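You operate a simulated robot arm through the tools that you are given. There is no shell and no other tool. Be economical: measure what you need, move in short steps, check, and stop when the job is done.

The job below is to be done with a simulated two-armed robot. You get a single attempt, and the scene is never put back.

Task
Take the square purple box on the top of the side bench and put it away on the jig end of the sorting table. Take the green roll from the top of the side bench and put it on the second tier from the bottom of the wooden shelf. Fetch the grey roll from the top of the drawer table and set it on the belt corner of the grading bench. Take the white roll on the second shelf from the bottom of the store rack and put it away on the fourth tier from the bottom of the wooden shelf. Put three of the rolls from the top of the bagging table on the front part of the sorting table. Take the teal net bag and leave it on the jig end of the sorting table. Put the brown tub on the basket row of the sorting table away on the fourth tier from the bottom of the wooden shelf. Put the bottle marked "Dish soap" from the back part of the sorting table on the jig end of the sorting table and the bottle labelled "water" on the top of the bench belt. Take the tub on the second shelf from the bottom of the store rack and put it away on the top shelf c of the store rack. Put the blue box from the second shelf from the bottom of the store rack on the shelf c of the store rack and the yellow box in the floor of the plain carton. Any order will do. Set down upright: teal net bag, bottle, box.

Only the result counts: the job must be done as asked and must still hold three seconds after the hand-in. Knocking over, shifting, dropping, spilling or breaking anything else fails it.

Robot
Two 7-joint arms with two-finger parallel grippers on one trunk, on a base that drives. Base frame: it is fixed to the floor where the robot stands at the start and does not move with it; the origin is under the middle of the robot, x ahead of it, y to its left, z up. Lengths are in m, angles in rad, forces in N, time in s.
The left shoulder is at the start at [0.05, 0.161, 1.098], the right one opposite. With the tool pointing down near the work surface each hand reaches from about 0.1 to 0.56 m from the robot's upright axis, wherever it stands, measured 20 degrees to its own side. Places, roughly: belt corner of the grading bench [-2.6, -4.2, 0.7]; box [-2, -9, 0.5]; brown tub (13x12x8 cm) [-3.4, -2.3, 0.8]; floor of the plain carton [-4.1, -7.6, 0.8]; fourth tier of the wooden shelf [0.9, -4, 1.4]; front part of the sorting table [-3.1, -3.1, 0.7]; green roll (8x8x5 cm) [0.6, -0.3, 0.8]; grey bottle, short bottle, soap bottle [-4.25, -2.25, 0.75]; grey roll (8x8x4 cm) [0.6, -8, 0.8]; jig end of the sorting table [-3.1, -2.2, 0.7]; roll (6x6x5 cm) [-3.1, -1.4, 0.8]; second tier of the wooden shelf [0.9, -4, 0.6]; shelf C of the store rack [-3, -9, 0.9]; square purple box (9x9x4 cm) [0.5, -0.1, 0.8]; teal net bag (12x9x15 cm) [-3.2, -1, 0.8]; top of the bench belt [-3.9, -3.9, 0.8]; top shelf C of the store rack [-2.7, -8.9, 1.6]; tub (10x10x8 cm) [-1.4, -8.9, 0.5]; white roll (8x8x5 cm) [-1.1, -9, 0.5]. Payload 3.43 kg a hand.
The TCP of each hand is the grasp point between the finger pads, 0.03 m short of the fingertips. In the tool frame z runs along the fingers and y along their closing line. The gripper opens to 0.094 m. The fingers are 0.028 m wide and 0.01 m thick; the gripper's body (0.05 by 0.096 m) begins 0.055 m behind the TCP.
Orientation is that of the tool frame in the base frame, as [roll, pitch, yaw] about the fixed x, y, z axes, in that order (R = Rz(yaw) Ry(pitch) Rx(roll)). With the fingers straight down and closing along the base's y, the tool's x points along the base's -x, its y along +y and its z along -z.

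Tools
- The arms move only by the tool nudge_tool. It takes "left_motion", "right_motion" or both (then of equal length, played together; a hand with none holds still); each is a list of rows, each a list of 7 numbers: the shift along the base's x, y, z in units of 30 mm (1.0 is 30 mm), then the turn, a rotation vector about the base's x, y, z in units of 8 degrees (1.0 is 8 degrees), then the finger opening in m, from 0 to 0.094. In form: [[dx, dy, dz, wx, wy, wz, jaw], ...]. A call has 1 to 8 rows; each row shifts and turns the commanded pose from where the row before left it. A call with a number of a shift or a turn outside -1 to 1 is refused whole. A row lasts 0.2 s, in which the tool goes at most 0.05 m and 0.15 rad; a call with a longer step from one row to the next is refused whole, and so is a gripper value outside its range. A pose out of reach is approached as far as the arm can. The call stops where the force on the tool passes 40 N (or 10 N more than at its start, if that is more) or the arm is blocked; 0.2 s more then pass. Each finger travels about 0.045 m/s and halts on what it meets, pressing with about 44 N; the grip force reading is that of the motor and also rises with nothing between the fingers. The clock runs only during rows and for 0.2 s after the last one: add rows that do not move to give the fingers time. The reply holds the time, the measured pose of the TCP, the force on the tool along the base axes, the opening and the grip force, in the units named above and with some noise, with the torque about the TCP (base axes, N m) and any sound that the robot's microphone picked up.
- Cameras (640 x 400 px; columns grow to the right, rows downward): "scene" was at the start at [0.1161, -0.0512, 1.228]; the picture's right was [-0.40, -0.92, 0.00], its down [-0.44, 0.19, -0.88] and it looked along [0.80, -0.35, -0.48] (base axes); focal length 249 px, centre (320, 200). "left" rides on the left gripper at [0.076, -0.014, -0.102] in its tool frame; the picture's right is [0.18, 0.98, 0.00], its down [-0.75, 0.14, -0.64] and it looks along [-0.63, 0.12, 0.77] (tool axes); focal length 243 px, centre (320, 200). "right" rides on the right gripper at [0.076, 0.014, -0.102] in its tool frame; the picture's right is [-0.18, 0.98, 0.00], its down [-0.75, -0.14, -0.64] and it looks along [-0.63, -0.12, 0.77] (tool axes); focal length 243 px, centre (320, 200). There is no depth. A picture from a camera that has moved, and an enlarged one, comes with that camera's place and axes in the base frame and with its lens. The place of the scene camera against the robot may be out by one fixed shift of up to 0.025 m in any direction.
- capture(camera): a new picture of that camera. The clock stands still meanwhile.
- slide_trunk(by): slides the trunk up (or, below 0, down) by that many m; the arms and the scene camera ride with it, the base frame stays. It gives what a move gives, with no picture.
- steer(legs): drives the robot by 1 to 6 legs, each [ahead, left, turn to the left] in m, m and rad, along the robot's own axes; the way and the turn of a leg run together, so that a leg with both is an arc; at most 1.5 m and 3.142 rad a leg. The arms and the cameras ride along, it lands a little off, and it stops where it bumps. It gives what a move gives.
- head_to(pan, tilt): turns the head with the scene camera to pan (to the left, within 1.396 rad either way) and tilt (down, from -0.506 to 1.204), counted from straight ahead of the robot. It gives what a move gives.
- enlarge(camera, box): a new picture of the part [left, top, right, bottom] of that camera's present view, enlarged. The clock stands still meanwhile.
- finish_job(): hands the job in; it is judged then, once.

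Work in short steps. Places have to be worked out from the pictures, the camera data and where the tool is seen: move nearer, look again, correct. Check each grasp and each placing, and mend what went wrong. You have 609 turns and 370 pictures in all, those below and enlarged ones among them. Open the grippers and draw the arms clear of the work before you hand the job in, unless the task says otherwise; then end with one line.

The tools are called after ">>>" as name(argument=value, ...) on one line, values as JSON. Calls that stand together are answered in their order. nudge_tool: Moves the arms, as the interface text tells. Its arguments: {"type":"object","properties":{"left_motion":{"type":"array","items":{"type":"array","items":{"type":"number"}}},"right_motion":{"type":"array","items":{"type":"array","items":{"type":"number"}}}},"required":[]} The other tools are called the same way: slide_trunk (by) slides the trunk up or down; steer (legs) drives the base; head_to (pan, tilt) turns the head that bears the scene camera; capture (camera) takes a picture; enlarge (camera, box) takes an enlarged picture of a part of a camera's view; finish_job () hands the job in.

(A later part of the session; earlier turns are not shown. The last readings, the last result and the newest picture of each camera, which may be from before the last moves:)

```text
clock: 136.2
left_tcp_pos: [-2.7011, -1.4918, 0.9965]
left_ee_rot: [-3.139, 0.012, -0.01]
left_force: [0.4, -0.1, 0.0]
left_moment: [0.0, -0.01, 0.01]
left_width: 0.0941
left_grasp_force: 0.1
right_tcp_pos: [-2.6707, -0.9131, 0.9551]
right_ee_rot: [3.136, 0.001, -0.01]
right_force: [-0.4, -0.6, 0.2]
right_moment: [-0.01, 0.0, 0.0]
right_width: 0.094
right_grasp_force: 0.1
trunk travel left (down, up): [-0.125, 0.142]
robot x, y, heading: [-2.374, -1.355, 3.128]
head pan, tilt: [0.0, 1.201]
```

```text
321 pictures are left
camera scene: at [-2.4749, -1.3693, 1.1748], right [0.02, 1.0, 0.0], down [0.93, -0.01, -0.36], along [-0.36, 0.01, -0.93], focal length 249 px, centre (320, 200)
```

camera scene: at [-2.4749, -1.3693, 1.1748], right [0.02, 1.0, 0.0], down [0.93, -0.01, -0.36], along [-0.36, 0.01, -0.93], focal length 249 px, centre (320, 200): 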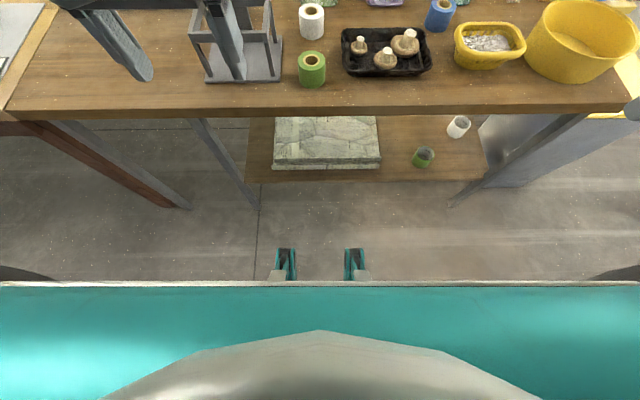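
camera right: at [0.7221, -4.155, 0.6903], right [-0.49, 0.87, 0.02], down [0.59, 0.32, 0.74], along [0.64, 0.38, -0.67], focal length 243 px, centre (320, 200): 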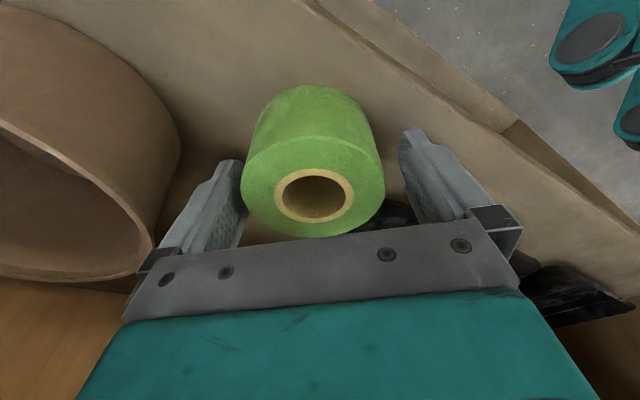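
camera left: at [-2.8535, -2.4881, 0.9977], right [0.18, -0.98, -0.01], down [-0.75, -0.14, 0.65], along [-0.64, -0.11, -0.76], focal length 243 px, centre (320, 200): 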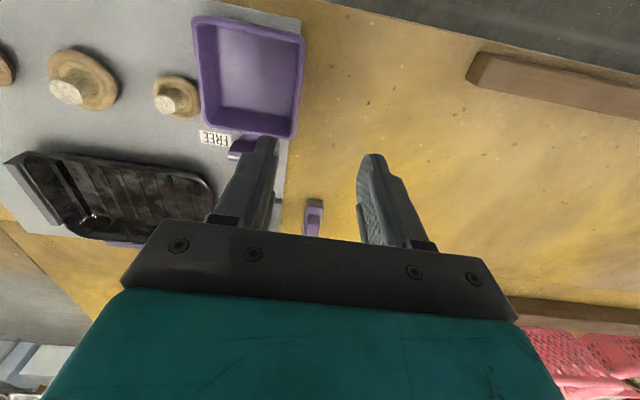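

The base front is well short of the table, small prongs reach 0.30 m ahead; x≈-2.56 is safe. I raise the right hand, step forward-right, and lower the trunk 0.1 for better reach.

>>> nudge_tool(right_motion=[[0.5, -0.5, 1, 0, 0, 0, 0.094], [0.5, -0.5, 1, 0, 0, 0, 0.094], [0, -0.5, 1, 0, 0, 0, 0.094], [0, -0.5, 1, 0, 0, 0, 0.094]])

>>> steer(legs=[[0.148, -0.133, 0.013]])

>>> slide_trunk(by=-0.08)

>>> capture(camera="left")

>>> head_to(pan=0.0, tilt=0.9)

>>> capture(camera="scene")

```text
clock: 137.2
left_tcp_pos: [-2.7016, -1.4906, 0.9971]
left_ee_rot: [-3.138, 0.012, -0.009]
left_force: [0.3, -0.1, 0.2]
left_moment: [-0.02, -0.01, -0.05]
left_width: 0.0939
left_grasp_force: 0.1
right_tcp_pos: [-2.6436, -0.9062, 1.0685]
right_ee_rot: [3.133, 0.001, -0.007]
right_force: [0.1, 0.7, -0.2]
right_moment: [-0.02, -0.01, 0.02]
right_width: 0.0941
right_grasp_force: 0.0
right hand out of reach, approached as far as the arm can: row 1, 2, 3, 4
trunk travel left (down, up): [-0.125, 0.142]
robot x, y, heading: [-2.3726, -1.3551, 3.123]
head pan, tilt: [0.0, 1.201]
```

```text
clock: 138.8
left_tcp_pos: [-2.8449, -1.3636, 0.9968]
left_ee_rot: [-3.138, 0.009, 0.004]
left_force: [0.0, 0.0, -0.3]
left_moment: [-0.01, -0.03, -0.01]
left_width: 0.0942
left_grasp_force: 0.1
right_tcp_pos: [-2.7962, -0.7782, 1.0699]
right_ee_rot: [3.133, 0.0, 0.007]
right_force: [-0.3, 0.3, -0.7]
right_moment: [-0.02, -0.01, 0.0]
right_width: 0.0939
right_grasp_force: 0.1
trunk travel left (down, up): [-0.125, 0.142]
robot x, y, heading: [-2.5191, -1.2239, 3.143]
head pan, tilt: [0.0, 1.201]
```

```text
clock: 140.0
left_tcp_pos: [-2.845, -1.364, 0.9162]
left_ee_rot: [-3.138, 0.013, 0.004]
left_force: [-0.5, 0.3, -0.2]
left_moment: [-0.03, -0.03, 0.02]
left_width: 0.0939
left_grasp_force: 0.1
right_tcp_pos: [-2.7959, -0.7799, 0.99]
right_ee_rot: [3.133, 0.001, 0.007]
right_force: [-0.6, -0.6, 0.1]
right_moment: [0.02, -0.01, -0.01]
right_width: 0.0942
right_grasp_force: 0.1
trunk travel left (down, up): [-0.045, 0.222]
robot x, y, heading: [-2.5179, -1.2223, 3.141]
head pan, tilt: [0.0, 1.201]
```

```text
320 pictures are left
camera left: at [-2.7679, -1.3501, 1.0182], right [0.19, -0.98, -0.01], down [-0.75, -0.15, 0.65], along [-0.64, -0.12, -0.76], focal length 243 px, centre (320, 200)
```

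left: 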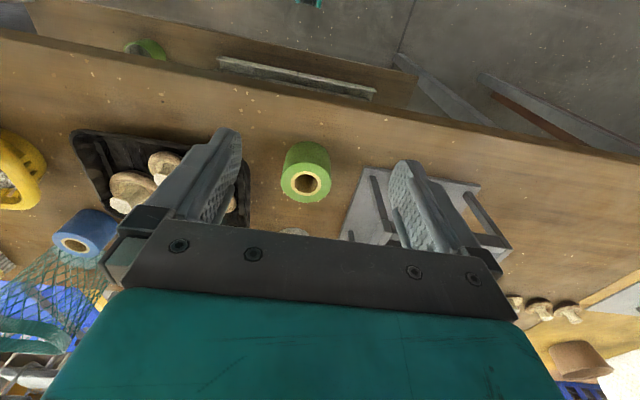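

```text
clock: 140.8
left_tcp_pos: [-2.8467, -1.3649, 0.9176]
left_ee_rot: [-3.139, 0.013, 0.004]
left_force: [-0.1, 1.1, -0.1]
left_moment: [0.02, -0.01, -0.01]
left_width: 0.0943
left_grasp_force: 0.2
right_tcp_pos: [-2.7964, -0.7795, 0.9904]
right_ee_rot: [3.133, 0.001, 0.007]
right_force: [0.3, 0.6, 0.8]
right_moment: [0.02, -0.04, 0.02]
right_width: 0.0939
right_grasp_force: 0.1
trunk travel left (down, up): [-0.045, 0.222]
robot x, y, heading: [-2.5176, -1.2253, 3.134]
head pan, tilt: [0.0, 0.901]
```

```text
319 pictures are left
camera scene: at [-2.6407, -1.2396, 1.1146], right [0.0, 1.0, 0.0], down [0.78, 0.0, -0.62], along [-0.62, 0.0, -0.78], focal length 249 px, centre (320, 200)
```

scene: 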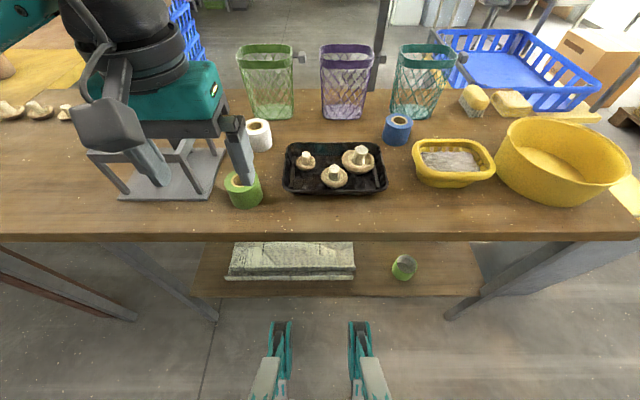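

Green roll at ≈(-2.937, -1.37). I move the left hand over it and down to z≈0.84, then look.

>>> nudge_tool(left_motion=[[-1, -0.05, -0.5, 0, 0, 0, 0.094], [-1, -0.05, -0.5, 0, 0, 0, 0.094], [-1, 0, -0.6, 0, 0, 0, 0.094], [0, 0, -0.8, 0, 0, 0, 0.094], [0, 0, 0, 0, 0, 0, 0.094]])

>>> capture(camera="left")

```text
clock: 142.0
left_tcp_pos: [-2.9357, -1.3665, 0.8448]
left_ee_rot: [-3.138, 0.013, 0.002]
left_force: [0.5, 0.3, -0.2]
left_moment: [0.01, 0.0, -0.02]
left_width: 0.0939
left_grasp_force: 0.0
right_tcp_pos: [-2.7972, -0.7801, 0.9892]
right_ee_rot: [3.133, 0.003, 0.007]
right_force: [0.4, -0.1, 0.2]
right_moment: [-0.03, 0.0, -0.03]
right_width: 0.0941
right_grasp_force: 0.1
trunk travel left (down, up): [-0.045, 0.222]
robot x, y, heading: [-2.5213, -1.2246, 3.136]
head pan, tilt: [0.0, 0.901]
```

```text
318 pictures are left
camera left: at [-2.8585, -1.3539, 0.9472], right [0.19, -0.98, -0.01], down [-0.75, -0.15, 0.65], along [-0.64, -0.12, -0.76], focal length 243 px, centre (320, 200)
```

left: 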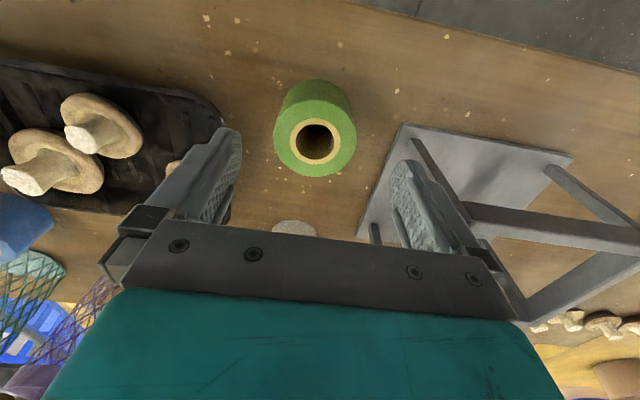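

Aligned within 4 mm. The wire stand's plate is near, so I narrow the opening to 0.076, descend to ~0.785 and grip.

>>> nudge_tool(left_motion=[[0, 0.1, 0, 0, 0, 0, 0.076], [0, 0, -0.5, 0, 0, 0, 0.076], [0, 0, -0.5, 0, 0, 0, 0.076], [0, 0, -0.5, 0, 0, 0, 0.076], [0, 0, -0.5, 0, 0, 0, 0.076], [0, 0, 0, 0, 0, 0, 0.045], [0, 0, 0, 0, 0, 0, 0.045], [0, 0, 0, 0, 0, 0, 0.045]])

>>> capture(camera="left")

```text
clock: 143.8
left_tcp_pos: [-2.9355, -1.363, 0.7851]
left_ee_rot: [-3.137, 0.01, 0.005]
left_force: [-0.2, 0.5, -0.2]
left_moment: [0.03, -0.01, 0.02]
left_width: 0.0619
left_grasp_force: 44.0
right_tcp_pos: [-2.7971, -0.78, 0.99]
right_ee_rot: [3.132, 0.001, 0.006]
right_force: [0.3, -0.3, 0.2]
right_moment: [0.01, -0.03, 0.01]
right_width: 0.0942
right_grasp_force: 0.1
trunk travel left (down, up): [-0.045, 0.222]
robot x, y, heading: [-2.5168, -1.2259, 3.137]
head pan, tilt: [0.0, 0.901]
```

```text
317 pictures are left
camera left: at [-2.858, -1.3496, 0.886], right [0.19, -0.98, -0.01], down [-0.75, -0.15, 0.65], along [-0.64, -0.12, -0.76], focal length 243 px, centre (320, 200)
```

left: 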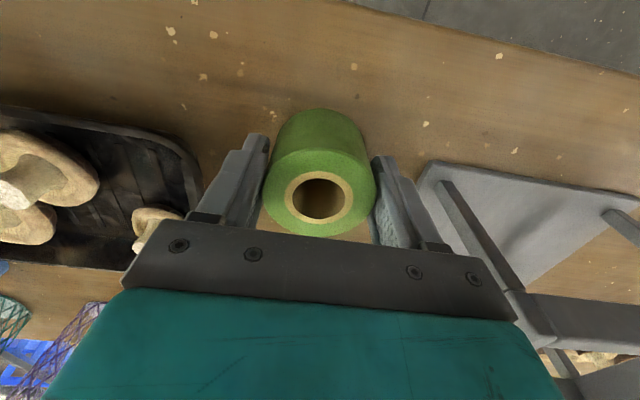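

Gripped (0.062). I lift it out and retract, then move the base left so the right hand faces the blue roll.

>>> nudge_tool(left_motion=[[0, 0, 1, 0, 0, 0, 0.045], [0, 0, 1, 0, 0, 0, 0.045], [0, 0, 1, 0, 0, 0, 0.045], [0, 0, 1, 0, 0, 0, 0.045], [1, 0, 0.8, 0, 0, 0, 0.045], [1, 0, 0.5, 0, 0, 0, 0.045], [1, 0, 0, 0, 0, 0, 0.045], [1, 0, 0, 0, 0, 0, 0.045]])

>>> steer(legs=[[0.03, 0.14, 0.004]])

>>> nudge_tool(right_motion=[[-1, -0.8, -0.1, 0, 0, 0, 0.094], [-1, -0.8, -0.1, 0, 0, 0, 0.094], [-1, -0.8, -0.1, 0, 0, 0, 0.094], [-1, -0.8, -0.1, 0, 0, 0, 0.094], [-1, -0.8, -0.1, 0, 0, 0, 0.094], [-1, -0.2, 0, 0, 0, 0, 0.094], [0, 0, 0, 0, 0, 0, 0.094]])

>>> capture(camera="right")

```text
clock: 145.6
left_tcp_pos: [-2.8161, -1.365, 0.9442]
left_ee_rot: [-3.137, 0.01, 0.006]
left_force: [-0.4, -0.7, 0.4]
left_moment: [0.01, 0.03, -0.02]
left_width: 0.062
left_grasp_force: 44.0
right_tcp_pos: [-2.7973, -0.7799, 0.9911]
right_ee_rot: [3.133, 0.002, 0.007]
right_force: [-1.0, 0.9, 0.4]
right_moment: [0.0, 0.01, -0.03]
right_width: 0.0938
right_grasp_force: 0.1
trunk travel left (down, up): [-0.045, 0.222]
robot x, y, heading: [-2.5187, -1.2265, 3.138]
head pan, tilt: [0.0, 0.901]
```

```text
clock: 146.9
left_tcp_pos: [-2.8461, -1.5081, 0.9441]
left_ee_rot: [-3.137, 0.011, 0.007]
left_force: [0.2, -0.6, -0.4]
left_moment: [0.03, 0.0, -0.03]
left_width: 0.0618
left_grasp_force: 43.8
right_tcp_pos: [-2.8295, -0.922, 0.9901]
right_ee_rot: [3.132, 0.001, 0.012]
right_force: [-0.1, 0.3, 0.4]
right_moment: [0.03, -0.01, -0.03]
right_width: 0.0941
right_grasp_force: 0.1
trunk travel left (down, up): [-0.045, 0.222]
robot x, y, heading: [-2.5494, -1.3648, -3.142]
head pan, tilt: [0.0, 0.901]
```

```text
clock: 148.5
left_tcp_pos: [-2.8451, -1.5069, 0.9441]
left_ee_rot: [-3.138, 0.014, 0.007]
left_force: [-0.4, -0.6, -1.4]
left_moment: [0.0, 0.04, -0.01]
left_width: 0.0616
left_grasp_force: 44.6
right_tcp_pos: [-3.0142, -0.9332, 0.9706]
right_ee_rot: [3.129, 0.002, 0.014]
right_force: [-0.4, 0.3, -0.3]
right_moment: [0.01, -0.03, 0.01]
right_width: 0.0941
right_grasp_force: 0.1
right hand out of reach, approached as far as the arm can: row 1, 2, 3, 4, 5, 6
trunk travel left (down, up): [-0.045, 0.222]
robot x, y, heading: [-2.5465, -1.3652, -3.138]
head pan, tilt: [0.0, 0.901]
```

```text
316 pictures are left
camera right: at [-2.9376, -0.9466, 1.0714], right [-0.17, -0.99, 0.01], down [-0.75, 0.14, 0.64], along [-0.63, 0.1, -0.77], focal length 243 px, centre (320, 200)
```

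right: 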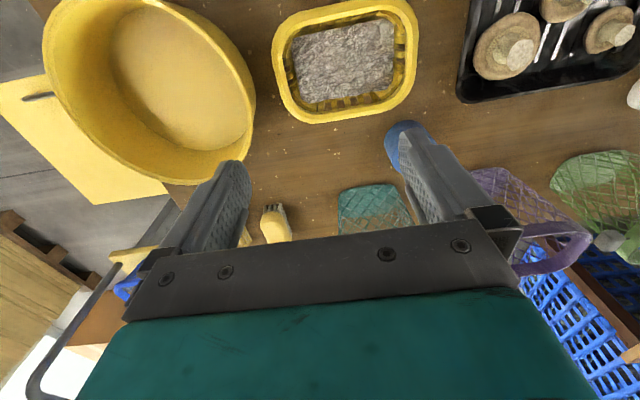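

The right arm seems caught at a joint limit. I test moving inward (towards -y) only, a bit raised.

>>> nudge_tool(right_motion=[[0.3, -0.8, 0.3, 0, 0, 0, 0.094], [0.3, -0.8, 0.3, 0, 0, 0, 0.094], [0, -0.8, 0.3, 0, 0, 0, 0.094], [0, -0.8, 0, 0, 0, 0, 0.094]])

>>> capture(camera="right")

```text
clock: 149.5
left_tcp_pos: [-2.8463, -1.5062, 0.9436]
left_ee_rot: [-3.137, 0.013, 0.008]
left_force: [0.1, -0.6, -0.1]
left_moment: [0.04, -0.01, -0.01]
left_width: 0.0615
left_grasp_force: 43.7
right_tcp_pos: [-3.0025, -0.9317, 0.9865]
right_ee_rot: [3.131, 0.002, 0.013]
right_force: [-1.3, -0.2, 0.1]
right_moment: [-0.01, -0.03, 0.02]
right_width: 0.094
right_grasp_force: 0.2
right hand out of reach, approached as far as the arm can: row 1, 2, 3, 4
trunk travel left (down, up): [-0.045, 0.222]
robot x, y, heading: [-2.5486, -1.3667, -3.135]
head pan, tilt: [0.0, 0.901]
```

```text
315 pictures are left
camera right: at [-2.9266, -0.9458, 1.0885], right [-0.17, -0.99, 0.01], down [-0.75, 0.14, 0.64], along [-0.63, 0.1, -0.77], focal length 243 px, centre (320, 200)
```

right: 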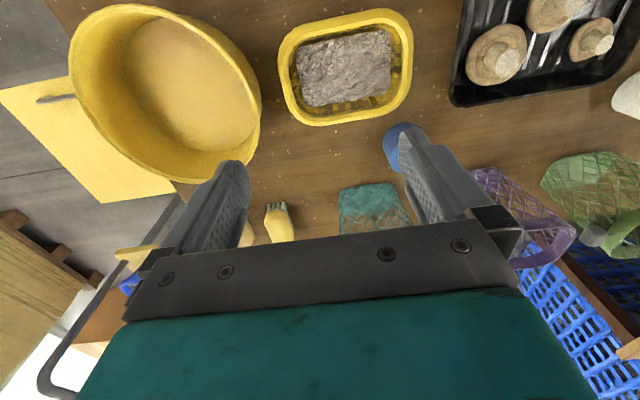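

The yaw-back near the shelf probably ran a joint to its limit. I yaw +32° to free it, then move inward.

>>> nudge_tool(right_motion=[[0.3, 0, 0.3, 0, 0, 1, 0.094], [0.3, 0, 0.3, 0, 0, 1, 0.094], [0, 0, 0.3, 0, 0, 1, 0.094], [0, 0, 0, 0, 0, 1, 0.094], [0, -0.8, 0, 0, 0, 0, 0.094], [0, -0.8, 0, 0, 0, 0, 0.094], [0, -0.8, 0, 0, 0, 0, 0.094], [0, -0.8, 0, 0, 0, 0, 0.094]])

>>> head_to(pan=-0.8, tilt=0.4)

>>> capture(camera="scene")

```text
clock: 151.3
left_tcp_pos: [-2.8459, -1.5076, 0.9444]
left_ee_rot: [-3.136, 0.013, 0.007]
left_force: [0.5, -0.2, -1.0]
left_moment: [-0.01, 0.04, 0.0]
left_width: 0.0613
left_grasp_force: 43.8
right_tcp_pos: [-2.9849, -1.0288, 1.0128]
right_ee_rot: [3.135, 0.003, 0.57]
right_force: [0.0, 0.2, 0.1]
right_moment: [0.0, 0.03, 0.01]
right_width: 0.0941
right_grasp_force: 0.0
trunk travel left (down, up): [-0.045, 0.222]
robot x, y, heading: [-2.5481, -1.3698, -3.143]
head pan, tilt: [0.0, 0.901]
```

```text
clock: 152.5
left_tcp_pos: [-2.845, -1.5069, 0.9438]
left_ee_rot: [-3.138, 0.012, 0.008]
left_force: [-0.1, 0.4, -0.3]
left_moment: [0.0, 0.0, 0.0]
left_width: 0.0615
left_grasp_force: 44.1
right_tcp_pos: [-2.9848, -1.0286, 1.0115]
right_ee_rot: [3.133, 0.001, 0.569]
right_force: [-0.9, -0.2, 0.7]
right_moment: [0.02, 0.0, 0.02]
right_width: 0.0938
right_grasp_force: 0.0
trunk travel left (down, up): [-0.045, 0.222]
robot x, y, heading: [-2.5491, -1.3634, -3.136]
head pan, tilt: [-0.799, 0.4]
```

```text
314 pictures are left
camera scene: at [-2.6602, -1.3149, 1.1576], right [0.72, 0.7, 0.0], down [0.27, -0.28, -0.92], along [-0.64, 0.66, -0.39], focal length 249 px, centre (320, 200)
```

scene: 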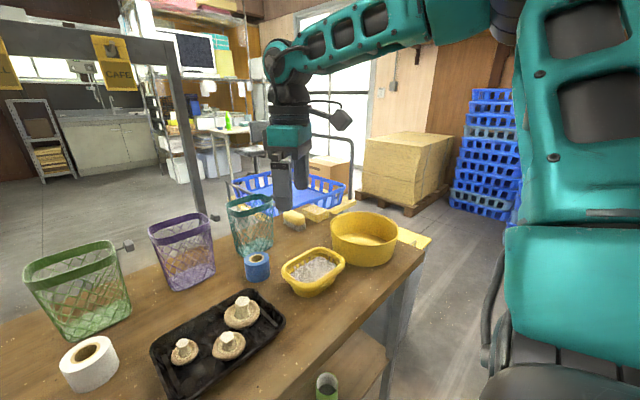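

It moved. Blue roll again at (-3.11, -1.07). I yaw back while going inward to line up with it.

>>> nudge_tool(right_motion=[[0, -0.6, 0, 0, 0, -1, 0.094], [0, -0.6, 0, 0, 0, -1, 0.094], [0, 0, 0, 0, 0, -1, 0.094], [0, 0, 0, 0, 0, -1, 0.094], [-0.8, 0, -0.3, 0, 0, 0, 0.094], [-0.8, 0, -0.3, 0, 0, 0, 0.094], [-0.8, 0, -0.3, 0, 0, 0, 0.094], [0, 0, 0, 0, 0, 0, 0.094]])

>>> capture(camera="right")

```text
clock: 154.3
left_tcp_pos: [-2.8454, -1.5057, 0.9428]
left_ee_rot: [-3.138, 0.011, 0.007]
left_force: [-0.1, -0.3, -0.6]
left_moment: [0.03, -0.02, 0.01]
left_width: 0.0609
left_grasp_force: 44.5
right_tcp_pos: [-3.0603, -0.9326, 0.9851]
right_ee_rot: [3.131, 0.002, 0.011]
right_force: [0.1, 0.2, 0.5]
right_moment: [-0.01, 0.06, -0.02]
right_width: 0.094
right_grasp_force: 0.0
right hand out of reach, approached as far as the arm can: row 2, 3, 4
trunk travel left (down, up): [-0.045, 0.222]
robot x, y, heading: [-2.5465, -1.3658, -3.138]
head pan, tilt: [-0.799, 0.4]
```

```text
313 pictures are left
camera right: at [-2.9837, -0.9471, 1.0868], right [-0.17, -0.99, 0.01], down [-0.75, 0.14, 0.64], along [-0.63, 0.1, -0.77], focal length 243 px, centre (320, 200)
```

right: 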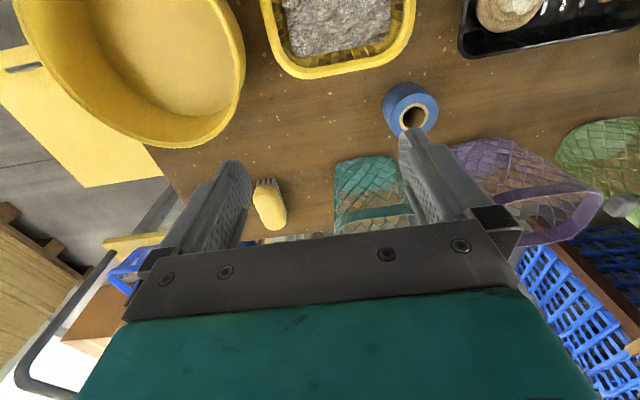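

The limit couples yaw with lateral position; extension should relax it. I extend forward at this height, then inward with small steps.

>>> nudge_tool(right_motion=[[-0.8, 0, 0, 0, 0, 0, 0.094], [-0.8, 0, 0, 0, 0, 0, 0.094], [-0.3, -0.4, 0, 0, 0, 0, 0.094], [0, -0.6, 0, 0, 0, 0, 0.094], [0, -0.6, 0, 0, 0, 0, 0.094]])

```text
clock: 155.5
left_tcp_pos: [-2.8459, -1.5073, 0.9441]
left_ee_rot: [-3.138, 0.011, 0.007]
left_force: [0.6, 0.4, -0.5]
left_moment: [0.0, 0.02, 0.03]
left_width: 0.0607
left_grasp_force: 43.9
right_tcp_pos: [-3.1136, -0.9366, 0.9853]
right_ee_rot: [3.131, -0.001, 0.014]
right_force: [0.6, 0.4, 0.2]
right_moment: [0.01, 0.04, 0.0]
right_width: 0.0941
right_grasp_force: 0.2
right hand out of reach, approached as far as the arm can: row 3, 4, 5
trunk travel left (down, up): [-0.045, 0.222]
robot x, y, heading: [-2.548, -1.3679, -3.138]
head pan, tilt: [-0.799, 0.4]
```

At this outward offset the reach is good, so I shift the base left by 0.13 m instead, bringing the hand over the blue roll.

>>> steer(legs=[[0.0, 0.13, 0]])

>>> nudge_tool(right_motion=[[0, 0, -0.8, 0, 0, 0, 0.094], [0, 0, -0.8, 0, 0, 0, 0.094], [0, 0, -0.8, 0, 0, 0, 0.094], [0, 0, 0, 0, 0, 0, 0.094]])

>>> capture(camera="right")

```text
clock: 156.8
left_tcp_pos: [-2.8459, -1.6382, 0.9433]
left_ee_rot: [-3.139, 0.011, 0.009]
left_force: [0.2, 0.2, -0.1]
left_moment: [-0.01, 0.02, 0.0]
left_width: 0.0608
left_grasp_force: 43.6
right_tcp_pos: [-3.1138, -1.0679, 0.9853]
right_ee_rot: [3.132, 0.002, 0.016]
right_force: [0.0, -0.5, 0.6]
right_moment: [0.01, 0.01, -0.03]
right_width: 0.0942
right_grasp_force: 0.0
trunk travel left (down, up): [-0.045, 0.222]
robot x, y, heading: [-2.5495, -1.4963, -3.139]
head pan, tilt: [-0.799, 0.4]
```

```text
clock: 157.8
left_tcp_pos: [-2.8463, -1.6373, 0.9436]
left_ee_rot: [-3.137, 0.012, 0.009]
left_force: [1.1, -0.1, -1.1]
left_moment: [0.02, 0.02, 0.0]
left_width: 0.0608
left_grasp_force: 44.2
right_tcp_pos: [-3.1143, -1.0676, 0.9114]
right_ee_rot: [3.132, 0.002, 0.015]
right_force: [-0.4, -0.4, -0.1]
right_moment: [0.0, 0.0, 0.01]
right_width: 0.094
right_grasp_force: 0.0
trunk travel left (down, up): [-0.045, 0.222]
robot x, y, heading: [-2.5471, -1.4949, -3.141]
head pan, tilt: [-0.799, 0.4]
```

```text
312 pictures are left
camera right: at [-3.0379, -1.0804, 1.0135], right [-0.17, -0.99, 0.01], down [-0.76, 0.14, 0.64], along [-0.63, 0.1, -0.77], focal length 243 px, centre (320, 200)
```

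right: 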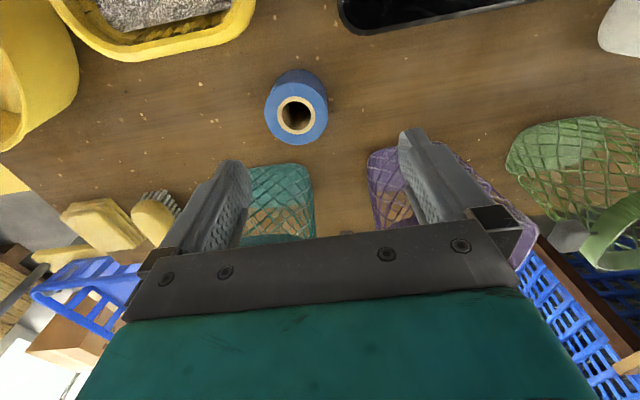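

Roll centre ≈(-3.121, -1.047); the teal bag's rim is just behind (x≈-3.166), so I stay 8 mm short in x. I move over and down to 0.84 and check.

>>> nudge_tool(right_motion=[[0, 0.65, -0.4, 0, 0, 0, 0.08], [0, 0, -0.7, 0, 0, 0, 0.08], [0, 0, -0.7, 0, 0, 0, 0.08], [0, 0, 0, 0, 0, 0, 0.08]])

>>> capture(camera="right")

>>> head_to(pan=-0.6, tilt=0.6)

>>> capture(camera="scene")

```text
clock: 158.8
left_tcp_pos: [-2.8447, -1.6377, 0.9441]
left_ee_rot: [-3.14, 0.011, 0.008]
left_force: [-0.4, 0.6, -0.8]
left_moment: [0.01, -0.01, 0.0]
left_width: 0.0606
left_grasp_force: 44.5
right_tcp_pos: [-3.1145, -1.0472, 0.8583]
right_ee_rot: [3.131, 0.001, 0.015]
right_force: [-0.2, -0.4, 0.3]
right_moment: [0.01, -0.01, 0.04]
right_width: 0.08
right_grasp_force: 0.1
trunk travel left (down, up): [-0.045, 0.222]
robot x, y, heading: [-2.5481, -1.4935, -3.141]
head pan, tilt: [-0.799, 0.4]
```

```text
311 pictures are left
camera right: at [-3.0382, -1.0604, 0.96], right [-0.17, -0.99, 0.01], down [-0.76, 0.14, 0.64], along [-0.63, 0.1, -0.77], focal length 243 px, centre (320, 200)
```

right: 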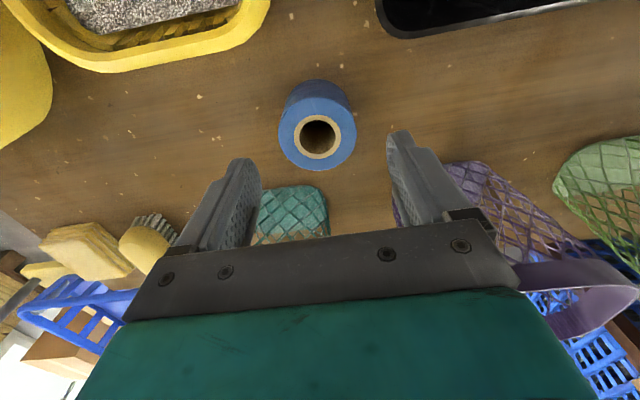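

```text
clock: 159.5
left_tcp_pos: [-2.8453, -1.6373, 0.9439]
left_ee_rot: [-3.138, 0.012, 0.009]
left_force: [-0.6, -0.5, -0.6]
left_moment: [0.02, 0.04, -0.01]
left_width: 0.0607
left_grasp_force: 43.4
right_tcp_pos: [-3.1145, -1.0471, 0.8605]
right_ee_rot: [3.131, 0.003, 0.016]
right_force: [0.2, 0.0, -0.2]
right_moment: [0.02, 0.01, 0.01]
right_width: 0.08
right_grasp_force: 0.0
trunk travel left (down, up): [-0.045, 0.222]
robot x, y, heading: [-2.5472, -1.4969, -3.141]
head pan, tilt: [-0.6, 0.6]
```

```text
310 pictures are left
camera scene: at [-2.6683, -1.4618, 1.1394], right [0.56, 0.83, 0.0], down [0.47, -0.32, -0.83], along [-0.68, 0.47, -0.56], focal length 249 px, centre (320, 200)
```

scene: 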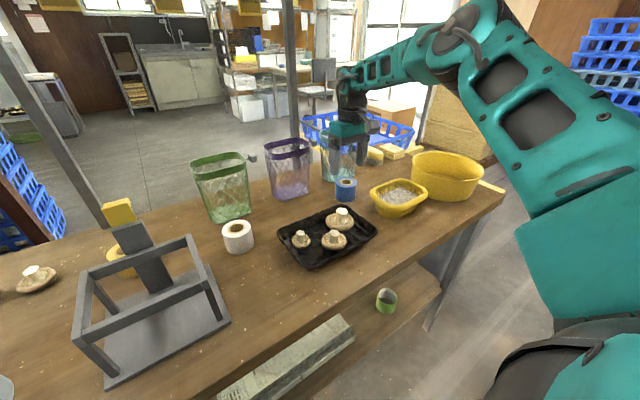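

Aligned well. I descend to 0.797, grip the blue roll and lift.

>>> nudge_tool(right_motion=[[0.07, 0, -0.5, 0, 0, 0, 0.08], [0, 0, -0.6, 0, 0, 0, 0.08], [0, 0, -0.6, 0, 0, 0, 0.08], [0, 0, -0.4, 0, 0, 0, 0.08], [0, 0, 0, 0, 0, 0, 0.045], [0, 0, 0, 0, 0, 0, 0.045], [0, 0, 0, 0, 0, 0, 0.045]])

>>> capture(camera="scene")

```text
clock: 161.1
left_tcp_pos: [-2.8464, -1.6383, 0.9431]
left_ee_rot: [-3.138, 0.011, 0.01]
left_force: [0.7, -0.4, -0.8]
left_moment: [-0.01, 0.0, 0.01]
left_width: 0.0607
left_grasp_force: 43.8
right_tcp_pos: [-3.1066, -1.0482, 0.7973]
right_ee_rot: [3.133, 0.001, 0.015]
right_force: [0.1, 0.3, 0.5]
right_moment: [0.06, -0.05, 0.01]
right_width: 0.0589
right_grasp_force: 44.1
right hand out of reach, approached as far as the arm can: row 4
trunk travel left (down, up): [-0.045, 0.222]
robot x, y, heading: [-2.5478, -1.4969, -3.141]
head pan, tilt: [-0.6, 0.6]
```

```text
309 pictures are left
camera scene: at [-2.6683, -1.4618, 1.1394], right [0.56, 0.83, 0.0], down [0.47, -0.32, -0.83], along [-0.68, 0.46, -0.56], focal length 249 px, centre (320, 200)
```

scene: 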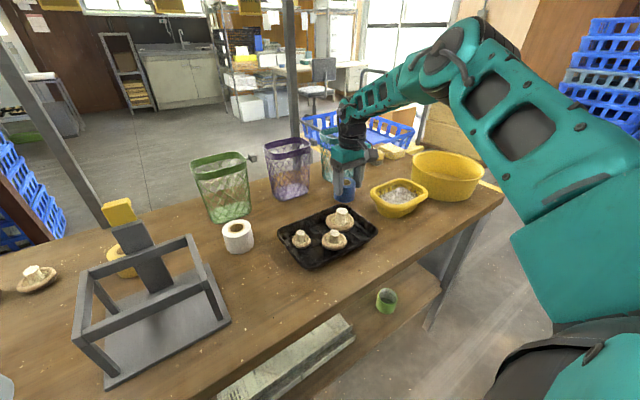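

Blue roll gripped. I lift it, retract both hands, back away and drive to the sorting table's front part (y≈-3.1).

>>> nudge_tool(right_motion=[[0, 0, 1, 0, 0, 0, 0.045], [0, 0, 1, 0, 0, 0, 0.045], [0, 0, 1, 0, 0, 0, 0.045], [0, 0, 1, 0, 0, 0, 0.045], [0, 0, 1, 0, 0, 0, 0.045], [1, 0, 0, 0, 0, 0, 0.045], [1, 0, 0, 0, 0, 0, 0.045], [1, 0, 0, 0, 0, 0, 0.045]])

>>> steer(legs=[[-0.3, 0, 0], [0, 1.5, 0]])

>>> head_to(pan=0.0, tilt=0.6)

>>> capture(camera="scene")

```text
clock: 162.9
left_tcp_pos: [-2.8449, -1.638, 0.9438]
left_ee_rot: [-3.137, 0.011, 0.007]
left_force: [0.5, -0.3, -1.7]
left_moment: [-0.03, 0.0, 0.01]
left_width: 0.0603
left_grasp_force: 44.1
right_tcp_pos: [-3.0152, -1.0489, 0.9454]
right_ee_rot: [3.132, 0.001, 0.015]
right_force: [-0.1, 0.5, -1.0]
right_moment: [-0.03, 0.03, 0.0]
right_width: 0.0588
right_grasp_force: 44.0
trunk travel left (down, up): [-0.045, 0.222]
robot x, y, heading: [-2.5511, -1.4954, -3.142]
head pan, tilt: [-0.6, 0.6]
```

```text
clock: 172.1
left_tcp_pos: [-2.5508, -3.1497, 0.9434]
left_ee_rot: [-3.137, 0.012, -0.007]
left_force: [0.6, 0.6, -0.3]
left_moment: [0.01, -0.01, 0.03]
left_width: 0.0596
left_grasp_force: 43.8
right_tcp_pos: [-2.7116, -2.559, 0.9462]
right_ee_rot: [3.132, 0.003, 0.0]
right_force: [0.3, 0.4, -1.5]
right_moment: [0.0, -0.01, 0.0]
right_width: 0.0588
right_grasp_force: 44.0
trunk travel left (down, up): [-0.045, 0.222]
robot x, y, heading: [-2.2527, -3.0129, 3.13]
head pan, tilt: [-0.6, 0.6]
```

```text
clock: 173.1
left_tcp_pos: [-2.5502, -3.1484, 0.9437]
left_ee_rot: [-3.138, 0.014, -0.008]
left_force: [0.2, 0.4, -1.2]
left_moment: [-0.01, -0.02, -0.01]
left_width: 0.0596
left_grasp_force: 43.7
right_tcp_pos: [-2.7104, -2.5585, 0.9467]
right_ee_rot: [3.131, 0.0, -0.002]
right_force: [0.1, -0.2, -1.1]
right_moment: [0.0, 0.01, 0.02]
right_width: 0.0588
right_grasp_force: 43.6
trunk travel left (down, up): [-0.045, 0.222]
robot x, y, heading: [-2.2486, -3.012, 3.125]
head pan, tilt: [0.0, 0.6]
```

```text
308 pictures are left
camera scene: at [-2.3861, -3.0263, 1.1394], right [0.02, 1.0, 0.0], down [0.56, -0.01, -0.82], along [-0.82, 0.01, -0.57], focal length 249 px, centre (320, 200)
```

scene: 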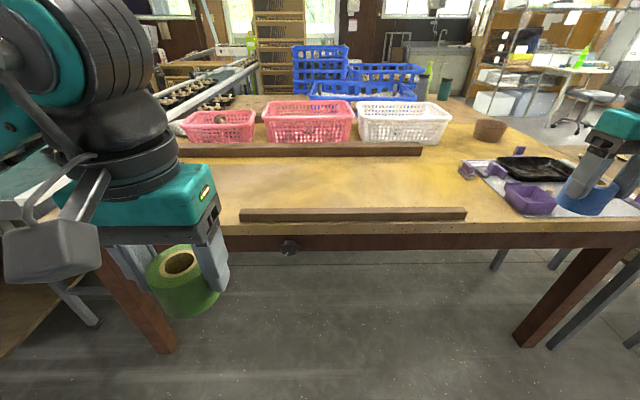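

The front part is the clear strip between the two wooden bars (x -2.92…-3.23, y -2.65…-3.5). I drive up and bring the left roll over (-3.07, -3.28), while yawing the right hand to let it come inward.

>>> steer(legs=[[0.31, 0.09, 0.016]])

>>> nudge_tool(left_motion=[[-0.9, -0.1, 0, 0, 0, 0, 0.045], [-0.9, -0.1, 0, 0, 0, 0, 0.045], [-0.9, -0.1, -0.3, 0, 0, 0, 0.045], [-0.9, -0.1, -0.5, 0, 0, 0, 0.045], [-0.9, -0.1, -0.5, 0, 0, 0, 0.045], [-0.9, 0, -0.5, 0, 0, 0, 0.045], [-0.9, 0, -0.5, 0, 0, 0, 0.045], [0, 0, 0, 0, 0, 0, 0.045]], right_motion=[[0, 0, 0, 0, 0, 1, 0.045], [0, 0, 0, 0, 0, 1, 0.045], [0, -0.3, 0, 0, 0, 1, 0.045], [0, -0.5, 0, 0, 0, 1, 0.045], [0, -0.8, 0, 0, 0, 1, 0.045], [0, -0.8, 0, 0, 0, 0, 0.045], [0, -0.8, 0, 0, 0, 0, 0.045], [0, -0.8, 0, 0, 0, 0, 0.045]])

>>> capture(camera="scene")

```text
clock: 175.2
left_tcp_pos: [-2.8656, -3.2415, 0.9439]
left_ee_rot: [-3.138, 0.01, 0.007]
left_force: [0.5, 1.1, -0.7]
left_moment: [-0.01, -0.01, 0.0]
left_width: 0.0599
left_grasp_force: 44.1
right_tcp_pos: [-3.0362, -2.6534, 0.9472]
right_ee_rot: [3.13, -0.001, 0.014]
right_force: [0.3, 0.6, -1.4]
right_moment: [0.02, -0.03, 0.0]
right_width: 0.0585
right_grasp_force: 44.3
trunk travel left (down, up): [-0.045, 0.222]
robot x, y, heading: [-2.5653, -3.1032, -3.139]
head pan, tilt: [0.0, 0.6]
```

```text
clock: 177.0
left_tcp_pos: [-3.0533, -3.2555, 0.8744]
left_ee_rot: [-3.139, 0.012, 0.007]
left_force: [-0.4, 0.2, 0.1]
left_moment: [-0.01, 0.0, 0.01]
left_width: 0.0597
left_grasp_force: 43.9
right_tcp_pos: [-3.037, -2.7743, 0.9468]
right_ee_rot: [3.132, 0.001, 0.713]
right_force: [-0.2, -0.3, 0.1]
right_moment: [-0.01, 0.02, 0.01]
right_width: 0.0587
right_grasp_force: 44.0
trunk travel left (down, up): [-0.045, 0.222]
robot x, y, heading: [-2.5674, -3.0984, -3.138]
head pan, tilt: [0.0, 0.6]
```

```text
307 pictures are left
camera scene: at [-2.7032, -3.1168, 1.1394], right [0.0, 1.0, 0.0], down [0.57, 0.0, -0.82], along [-0.82, 0.0, -0.57], focal length 249 px, centre (320, 200)
```

scene: 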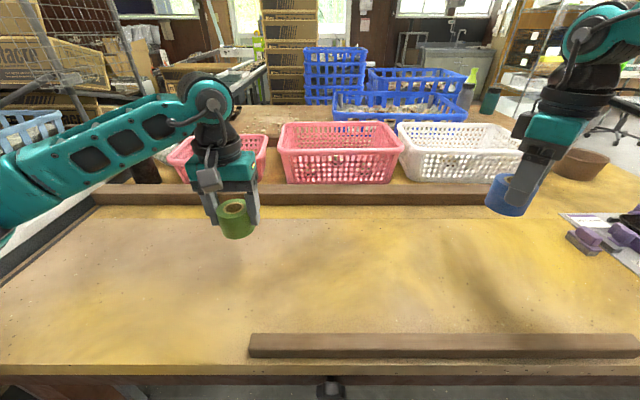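

Both rolls are over free table. I lower the left to contact (~0.785) and bring the right further inward and down.

>>> nudge_tool(left_motion=[[0, 0, -0.8, 0, 0, 0, 0.045], [0, 0, -0.8, 0, 0, 0, 0.045], [0, 0, -0.6, 0, 0, 0, 0.045], [0, 0, -0.3, 0, 0, 0, 0.045], [0, 0, -0.2, 0, 0, 0, 0.045], [0, 0, -0.2, 0, 0, 0, 0.045]], right_motion=[[0, -0.8, -0.5, 0, 0, 0, 0.045], [0, -0.8, -0.6, 0, 0, 0, 0.045], [0, -0.8, -0.6, 0, 0, 0, 0.045], [0, 0, -0.8, 0, 0, 0, 0.045], [0, 0, -0.8, 0, 0, 0, 0.045], [0, 0, -0.8, 0, 0, 0, 0.045]])

>>> capture(camera="scene")

```text
clock: 178.4
left_tcp_pos: [-3.0557, -3.2563, 0.7882]
left_ee_rot: [-3.139, 0.011, 0.007]
left_force: [-0.4, 0.0, -0.2]
left_moment: [0.02, -0.01, 0.0]
left_width: 0.0599
left_grasp_force: 44.4
right_tcp_pos: [-3.0369, -2.8441, 0.8227]
right_ee_rot: [3.126, 0.002, 0.716]
right_force: [0.1, 0.1, -0.9]
right_moment: [0.0, -0.01, 0.0]
right_width: 0.0588
right_grasp_force: 44.2
trunk travel left (down, up): [-0.045, 0.222]
robot x, y, heading: [-2.5647, -3.1046, -3.145]
head pan, tilt: [0.0, 0.6]
```

```text
306 pictures are left
camera scene: at [-2.7033, -3.1166, 1.1394], right [0.0, 1.0, 0.0], down [0.57, 0.0, -0.82], along [-0.82, 0.0, -0.57], focal length 249 px, centre (320, 200)
```

scene: 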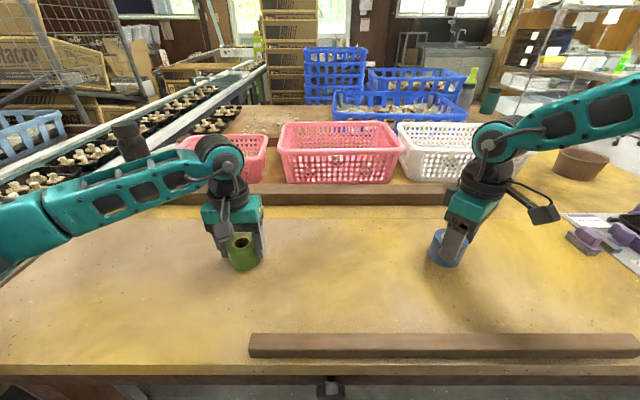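

Not yet touching. I lower in small steps until each reports contact.

>>> nudge_tool(left_motion=[[0, 0, -0.15, 0, 0, 0, 0.045], [0, 0, -0.15, 0, 0, 0, 0.045], [0, 0, -0.15, 0, 0, 0, 0.045], [0, 0, -0.1, 0, 0, 0, 0.045]])

>>> nudge_tool(right_motion=[[0, 0, -0.4, 0, 0, 0, 0.045], [0, 0, -0.3, 0, 0, 0, 0.045], [0, 0, -0.2, 0, 0, 0, 0.045], [0, 0, -0.15, 0, 0, 0, 0.045], [0, 0, -0.15, 0, 0, 0, 0.045]])

```text
clock: 179.3
left_tcp_pos: [-3.0571, -3.2568, 0.781]
left_ee_rot: [-3.132, 0.03, 0.012]
left_force: [2.5, -0.9, 13.3]
left_moment: [-0.33, -0.37, 0.03]
left_width: 0.0596
left_grasp_force: 43.8
right_tcp_pos: [-3.0359, -2.8445, 0.8235]
right_ee_rot: [3.127, 0.002, 0.715]
right_force: [-0.4, 0.5, -0.7]
right_moment: [0.04, 0.0, -0.03]
right_width: 0.0589
right_grasp_force: 44.3
trunk travel left (down, up): [-0.045, 0.222]
robot x, y, heading: [-2.5659, -3.103, -3.138]
head pan, tilt: [0.0, 0.6]
stopped in row 4 (left hand): the force on the tool passed its limit (the readings are from after the stop); the commanded pose is now the measured one
```

```text
clock: 180.5
left_tcp_pos: [-3.0569, -3.256, 0.7829]
left_ee_rot: [-3.131, 0.031, 0.009]
left_force: [1.9, 0.0, 11.8]
left_moment: [-0.28, -0.31, 0.05]
left_width: 0.0597
left_grasp_force: 44.2
right_tcp_pos: [-3.0394, -2.8417, 0.7951]
right_ee_rot: [3.128, 0.017, 0.722]
right_force: [2.0, 1.1, 17.1]
right_moment: [0.37, 0.0, -0.06]
right_width: 0.0591
right_grasp_force: 43.9
right hand out of reach, approached as far as the arm can: row 4
trunk travel left (down, up): [-0.045, 0.222]
robot x, y, heading: [-2.5694, -3.0998, -3.138]
head pan, tilt: [0.0, 0.6]
stopped in row 5 (right hand): the force on the tool passed its limit (the readings are from after the stop); the commanded pose is now the measured one
```

Both rolls touch the table. I open both hands and raise them.

>>> nudge_tool(left_motion=[[0, 0, 0, 0, 0, 0, 0.09], [0, 0, 0, 0, 0, 0, 0.09], [0, 0, 0, 0, 0, 0, 0.09], [0, 0, 1, 0, 0, 0, 0.09], [0, 0, 1, 0, 0, 0, 0.09], [0, 0, 1, 0, 0, 0, 0.09], [0, 0, 1, 0, 0, 0, 0.09], [0, 0, 1, 0, 0, 0, 0.09]], right_motion=[[0, 0, 0, 0, 0, 0, 0.09], [0, 0, 0, 0, 0, 0, 0.09], [0, 0, 0, 0, 0, 0, 0.09], [0, 0, 1, 0, 0, 0, 0.09], [0, 0, 1, 0, 0, 0, 0.09], [0, 0, 1, 0, 0, 0, 0.09], [0, 0, 1, 0, 0, 0, 0.09], [0, 0, 1, 0, 0, 0, 0.09]])

>>> capture(camera="scene")

```text
clock: 182.3
left_tcp_pos: [-3.056, -3.2584, 0.9294]
left_ee_rot: [-3.132, 0.028, 0.009]
left_force: [-0.1, 0.3, 0.0]
left_moment: [-0.01, -0.03, -0.03]
left_width: 0.0902
left_grasp_force: 0.1
right_tcp_pos: [-3.04, -2.84, 0.9434]
right_ee_rot: [3.122, 0.009, 0.72]
right_force: [0.9, 0.0, -0.6]
right_moment: [-0.03, 0.01, -0.01]
right_width: 0.0901
right_grasp_force: 0.0
trunk travel left (down, up): [-0.045, 0.222]
robot x, y, heading: [-2.5705, -3.1039, -3.138]
head pan, tilt: [0.0, 0.6]
```

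```text
305 pictures are left
camera scene: at [-2.7027, -3.1167, 1.1394], right [0.0, 1.0, 0.0], down [0.56, 0.0, -0.83], along [-0.83, 0.0, -0.56], focal length 249 px, centre (320, 200)
```

scene: 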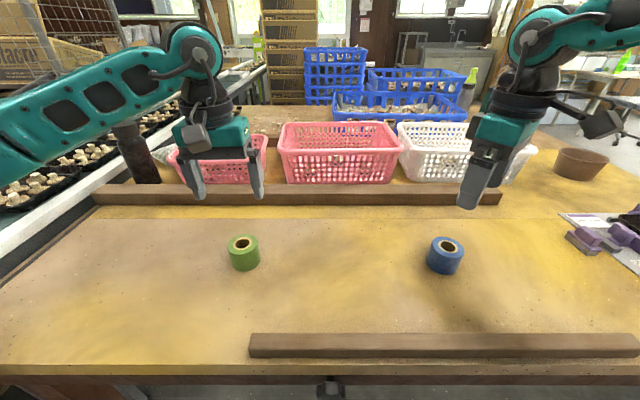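

Both rolls stand on the front part. Next, the white roll (left hand) and the teal bag (right): I retract and drive back to the bagging table.

>>> nudge_tool(left_motion=[[1, 0, 0.2, 0, 0, 0, 0.09], [1, 0, 0.2, 0, 0, 0, 0.09], [1, 0, 0.2, 0, -0.15, 0, 0.09], [1, 0, 0.2, 0, 0, 0, 0.09], [1, 0, 0.2, 0, 0, 0, 0.09]], right_motion=[[1, 0, 0.2, 0, 0, 0, 0.09], [1, 0, 0.2, 0, 0, 0, 0.09], [1, 0, 0.2, 0, 0, 0, 0.09], [1, 0, 0.2, 0, 0, 0, 0.09], [1, 0, 0.2, 0, 0, 0, 0.09]])

>>> steer(legs=[[-0.2, 0, 0], [0, -1.0, 0], [0, -1.0, 0]])

>>> capture(camera="scene")

```text
clock: 183.5
left_tcp_pos: [-2.9051, -3.2571, 0.9598]
left_ee_rot: [-3.133, 0.005, 0.01]
left_force: [0.2, 0.4, -0.3]
left_moment: [-0.01, 0.02, 0.0]
left_width: 0.0901
left_grasp_force: 0.1
right_tcp_pos: [-2.8887, -2.8409, 0.9748]
right_ee_rot: [3.124, 0.012, 0.718]
right_force: [-0.2, 0.3, 0.0]
right_moment: [0.0, 0.0, 0.03]
right_width: 0.0898
right_grasp_force: 0.0
trunk travel left (down, up): [-0.045, 0.222]
robot x, y, heading: [-2.5676, -3.1009, -3.138]
head pan, tilt: [0.0, 0.6]
```

```text
clock: 194.7
left_tcp_pos: [-2.7154, -1.2526, 0.9611]
left_ee_rot: [-3.133, 0.005, 0.023]
left_force: [0.7, 0.3, 0.2]
left_moment: [0.03, 0.0, 0.04]
left_width: 0.0899
left_grasp_force: 0.1
right_tcp_pos: [-2.7024, -0.8372, 0.9728]
right_ee_rot: [3.122, 0.011, 0.733]
right_force: [0.3, 0.0, -1.3]
right_moment: [-0.01, -0.02, 0.03]
right_width: 0.09
right_grasp_force: 0.1
trunk travel left (down, up): [-0.045, 0.222]
robot x, y, heading: [-2.3783, -1.0959, -3.125]
head pan, tilt: [0.0, 0.6]
```

```text
304 pictures are left
camera scene: at [-2.5133, -1.1101, 1.1394], right [-0.01, 1.0, 0.0], down [0.56, 0.01, -0.83], along [-0.82, -0.01, -0.56], focal length 249 px, centre (320, 200)
```

scene: 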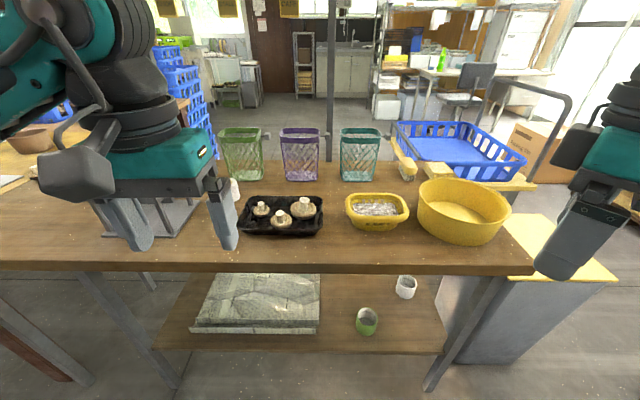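

White roll is partly behind the left finger. I drive up to x≈-2.56 and extend the left hand towards (-3.10, -1.38) at z≈0.9.

>>> steer(legs=[[0.185, 0.02, -0.015]])

>>> nudge_tool(left_motion=[[-1, -0.5, -0.2, 0, 0, 0, 0.076], [-1, -0.5, -0.2, 0, 0, 0, 0.076], [-1, -0.5, -0.2, 0, 0, 0, 0.076], [-1, -0.5, -0.2, 0, 0, 0, 0.076], [-1, -0.5, -0.2, 0, 0, 0, 0.076], [-0.8, -0.5, -0.2, 0, 0, 0, 0.076], [0, 0, 0, 0, 0, 0, 0.076]])

>>> capture(camera="left")

```text
clock: 196.4
left_tcp_pos: [-2.9074, -1.2665, 0.9601]
left_ee_rot: [-3.131, 0.004, 0.005]
left_force: [0.0, -0.8, -0.2]
left_moment: [0.0, -0.02, 0.03]
left_width: 0.0898
left_grasp_force: 0.0
right_tcp_pos: [-2.8882, -0.8533, 0.9734]
right_ee_rot: [3.125, 0.012, 0.714]
right_force: [-0.5, -0.3, -0.4]
right_moment: [0.0, 0.02, -0.01]
right_width: 0.0902
right_grasp_force: 0.0
trunk travel left (down, up): [-0.045, 0.222]
robot x, y, heading: [-2.5676, -1.1125, 3.136]
head pan, tilt: [0.0, 0.6]
stopped in leg 1: the robot was blocked; the commanded pose is now the measured one
```

```text
clock: 198.0
left_tcp_pos: [-3.0825, -1.3566, 0.924]
left_ee_rot: [-3.134, 0.006, 0.005]
left_force: [-0.7, 0.4, 0.4]
left_moment: [0.04, 0.0, 0.01]
left_width: 0.0759
left_grasp_force: 0.1
right_tcp_pos: [-2.888, -0.8525, 0.9731]
right_ee_rot: [3.125, 0.011, 0.716]
right_force: [-1.4, 0.1, -0.5]
right_moment: [-0.03, 0.0, -0.05]
right_width: 0.09
right_grasp_force: 0.0
trunk travel left (down, up): [-0.045, 0.222]
robot x, y, heading: [-2.5711, -1.1109, 3.141]
head pan, tilt: [0.0, 0.6]
```

```text
303 pictures are left
camera left: at [-3.0056, -1.3424, 1.0254], right [0.19, -0.98, -0.01], down [-0.75, -0.15, 0.64], along [-0.63, -0.11, -0.76], focal length 243 px, centre (320, 200)
```

left: 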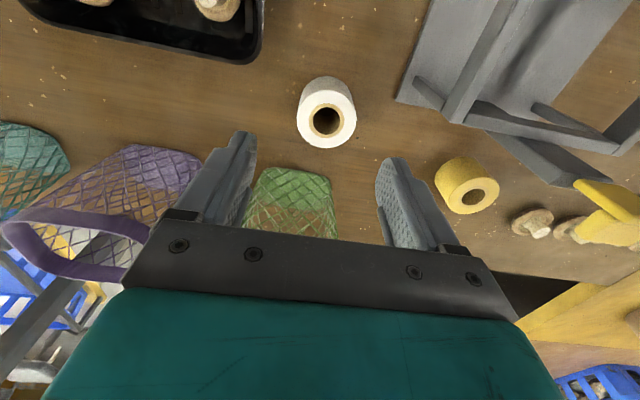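

The base touched something at x≈-2.567, so I ease back 1 cm. White roll centre is at (-3.095, -1.364); I go over it and down to 0.86.

>>> steer(legs=[[-0.012, 0, 0]])

>>> nudge_tool(left_motion=[[-0.8, -0.25, -0.5, 0, 0, 0, 0.076], [0, 0, -0.8, 0, 0, 0, 0.076], [0, 0, -0.8, 0, 0, 0, 0.076], [0, 0, 0, 0, 0, 0, 0.076]])

>>> capture(camera="left")

```text
clock: 198.8
left_tcp_pos: [-3.0703, -1.3558, 0.9247]
left_ee_rot: [-3.134, 0.006, 0.006]
left_force: [0.3, 0.0, -0.1]
left_moment: [-0.04, 0.0, -0.01]
left_width: 0.0757
left_grasp_force: 0.0
right_tcp_pos: [-2.8758, -0.8527, 0.9739]
right_ee_rot: [3.124, 0.011, 0.717]
right_force: [0.0, 0.3, 0.0]
right_moment: [-0.04, 0.04, 0.01]
right_width: 0.0898
right_grasp_force: 0.1
trunk travel left (down, up): [-0.045, 0.222]
robot x, y, heading: [-2.5561, -1.1103, 3.138]
head pan, tilt: [0.0, 0.6]
```

```text
clock: 199.8
left_tcp_pos: [-3.0922, -1.3637, 0.8607]
left_ee_rot: [-3.132, 0.005, 0.004]
left_force: [-0.6, 0.9, -0.2]
left_moment: [-0.03, 0.01, 0.0]
left_width: 0.0759
left_grasp_force: 0.1
right_tcp_pos: [-2.8768, -0.8515, 0.9736]
right_ee_rot: [3.124, 0.01, 0.716]
right_force: [0.1, 0.1, -0.6]
right_moment: [0.03, 0.0, -0.01]
right_width: 0.0901
right_grasp_force: 0.1
trunk travel left (down, up): [-0.045, 0.222]
robot x, y, heading: [-2.5564, -1.1126, 3.135]
head pan, tilt: [0.0, 0.6]
```

```text
302 pictures are left
camera left: at [-3.0166, -1.3498, 0.9637], right [0.19, -0.98, -0.01], down [-0.75, -0.15, 0.64], along [-0.63, -0.11, -0.76], focal length 243 px, centre (320, 200)
```

left: 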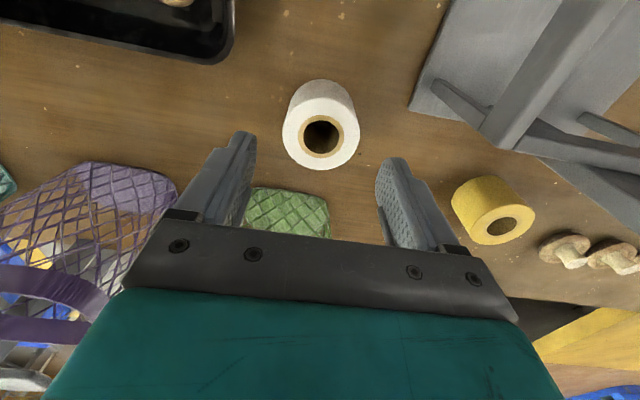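

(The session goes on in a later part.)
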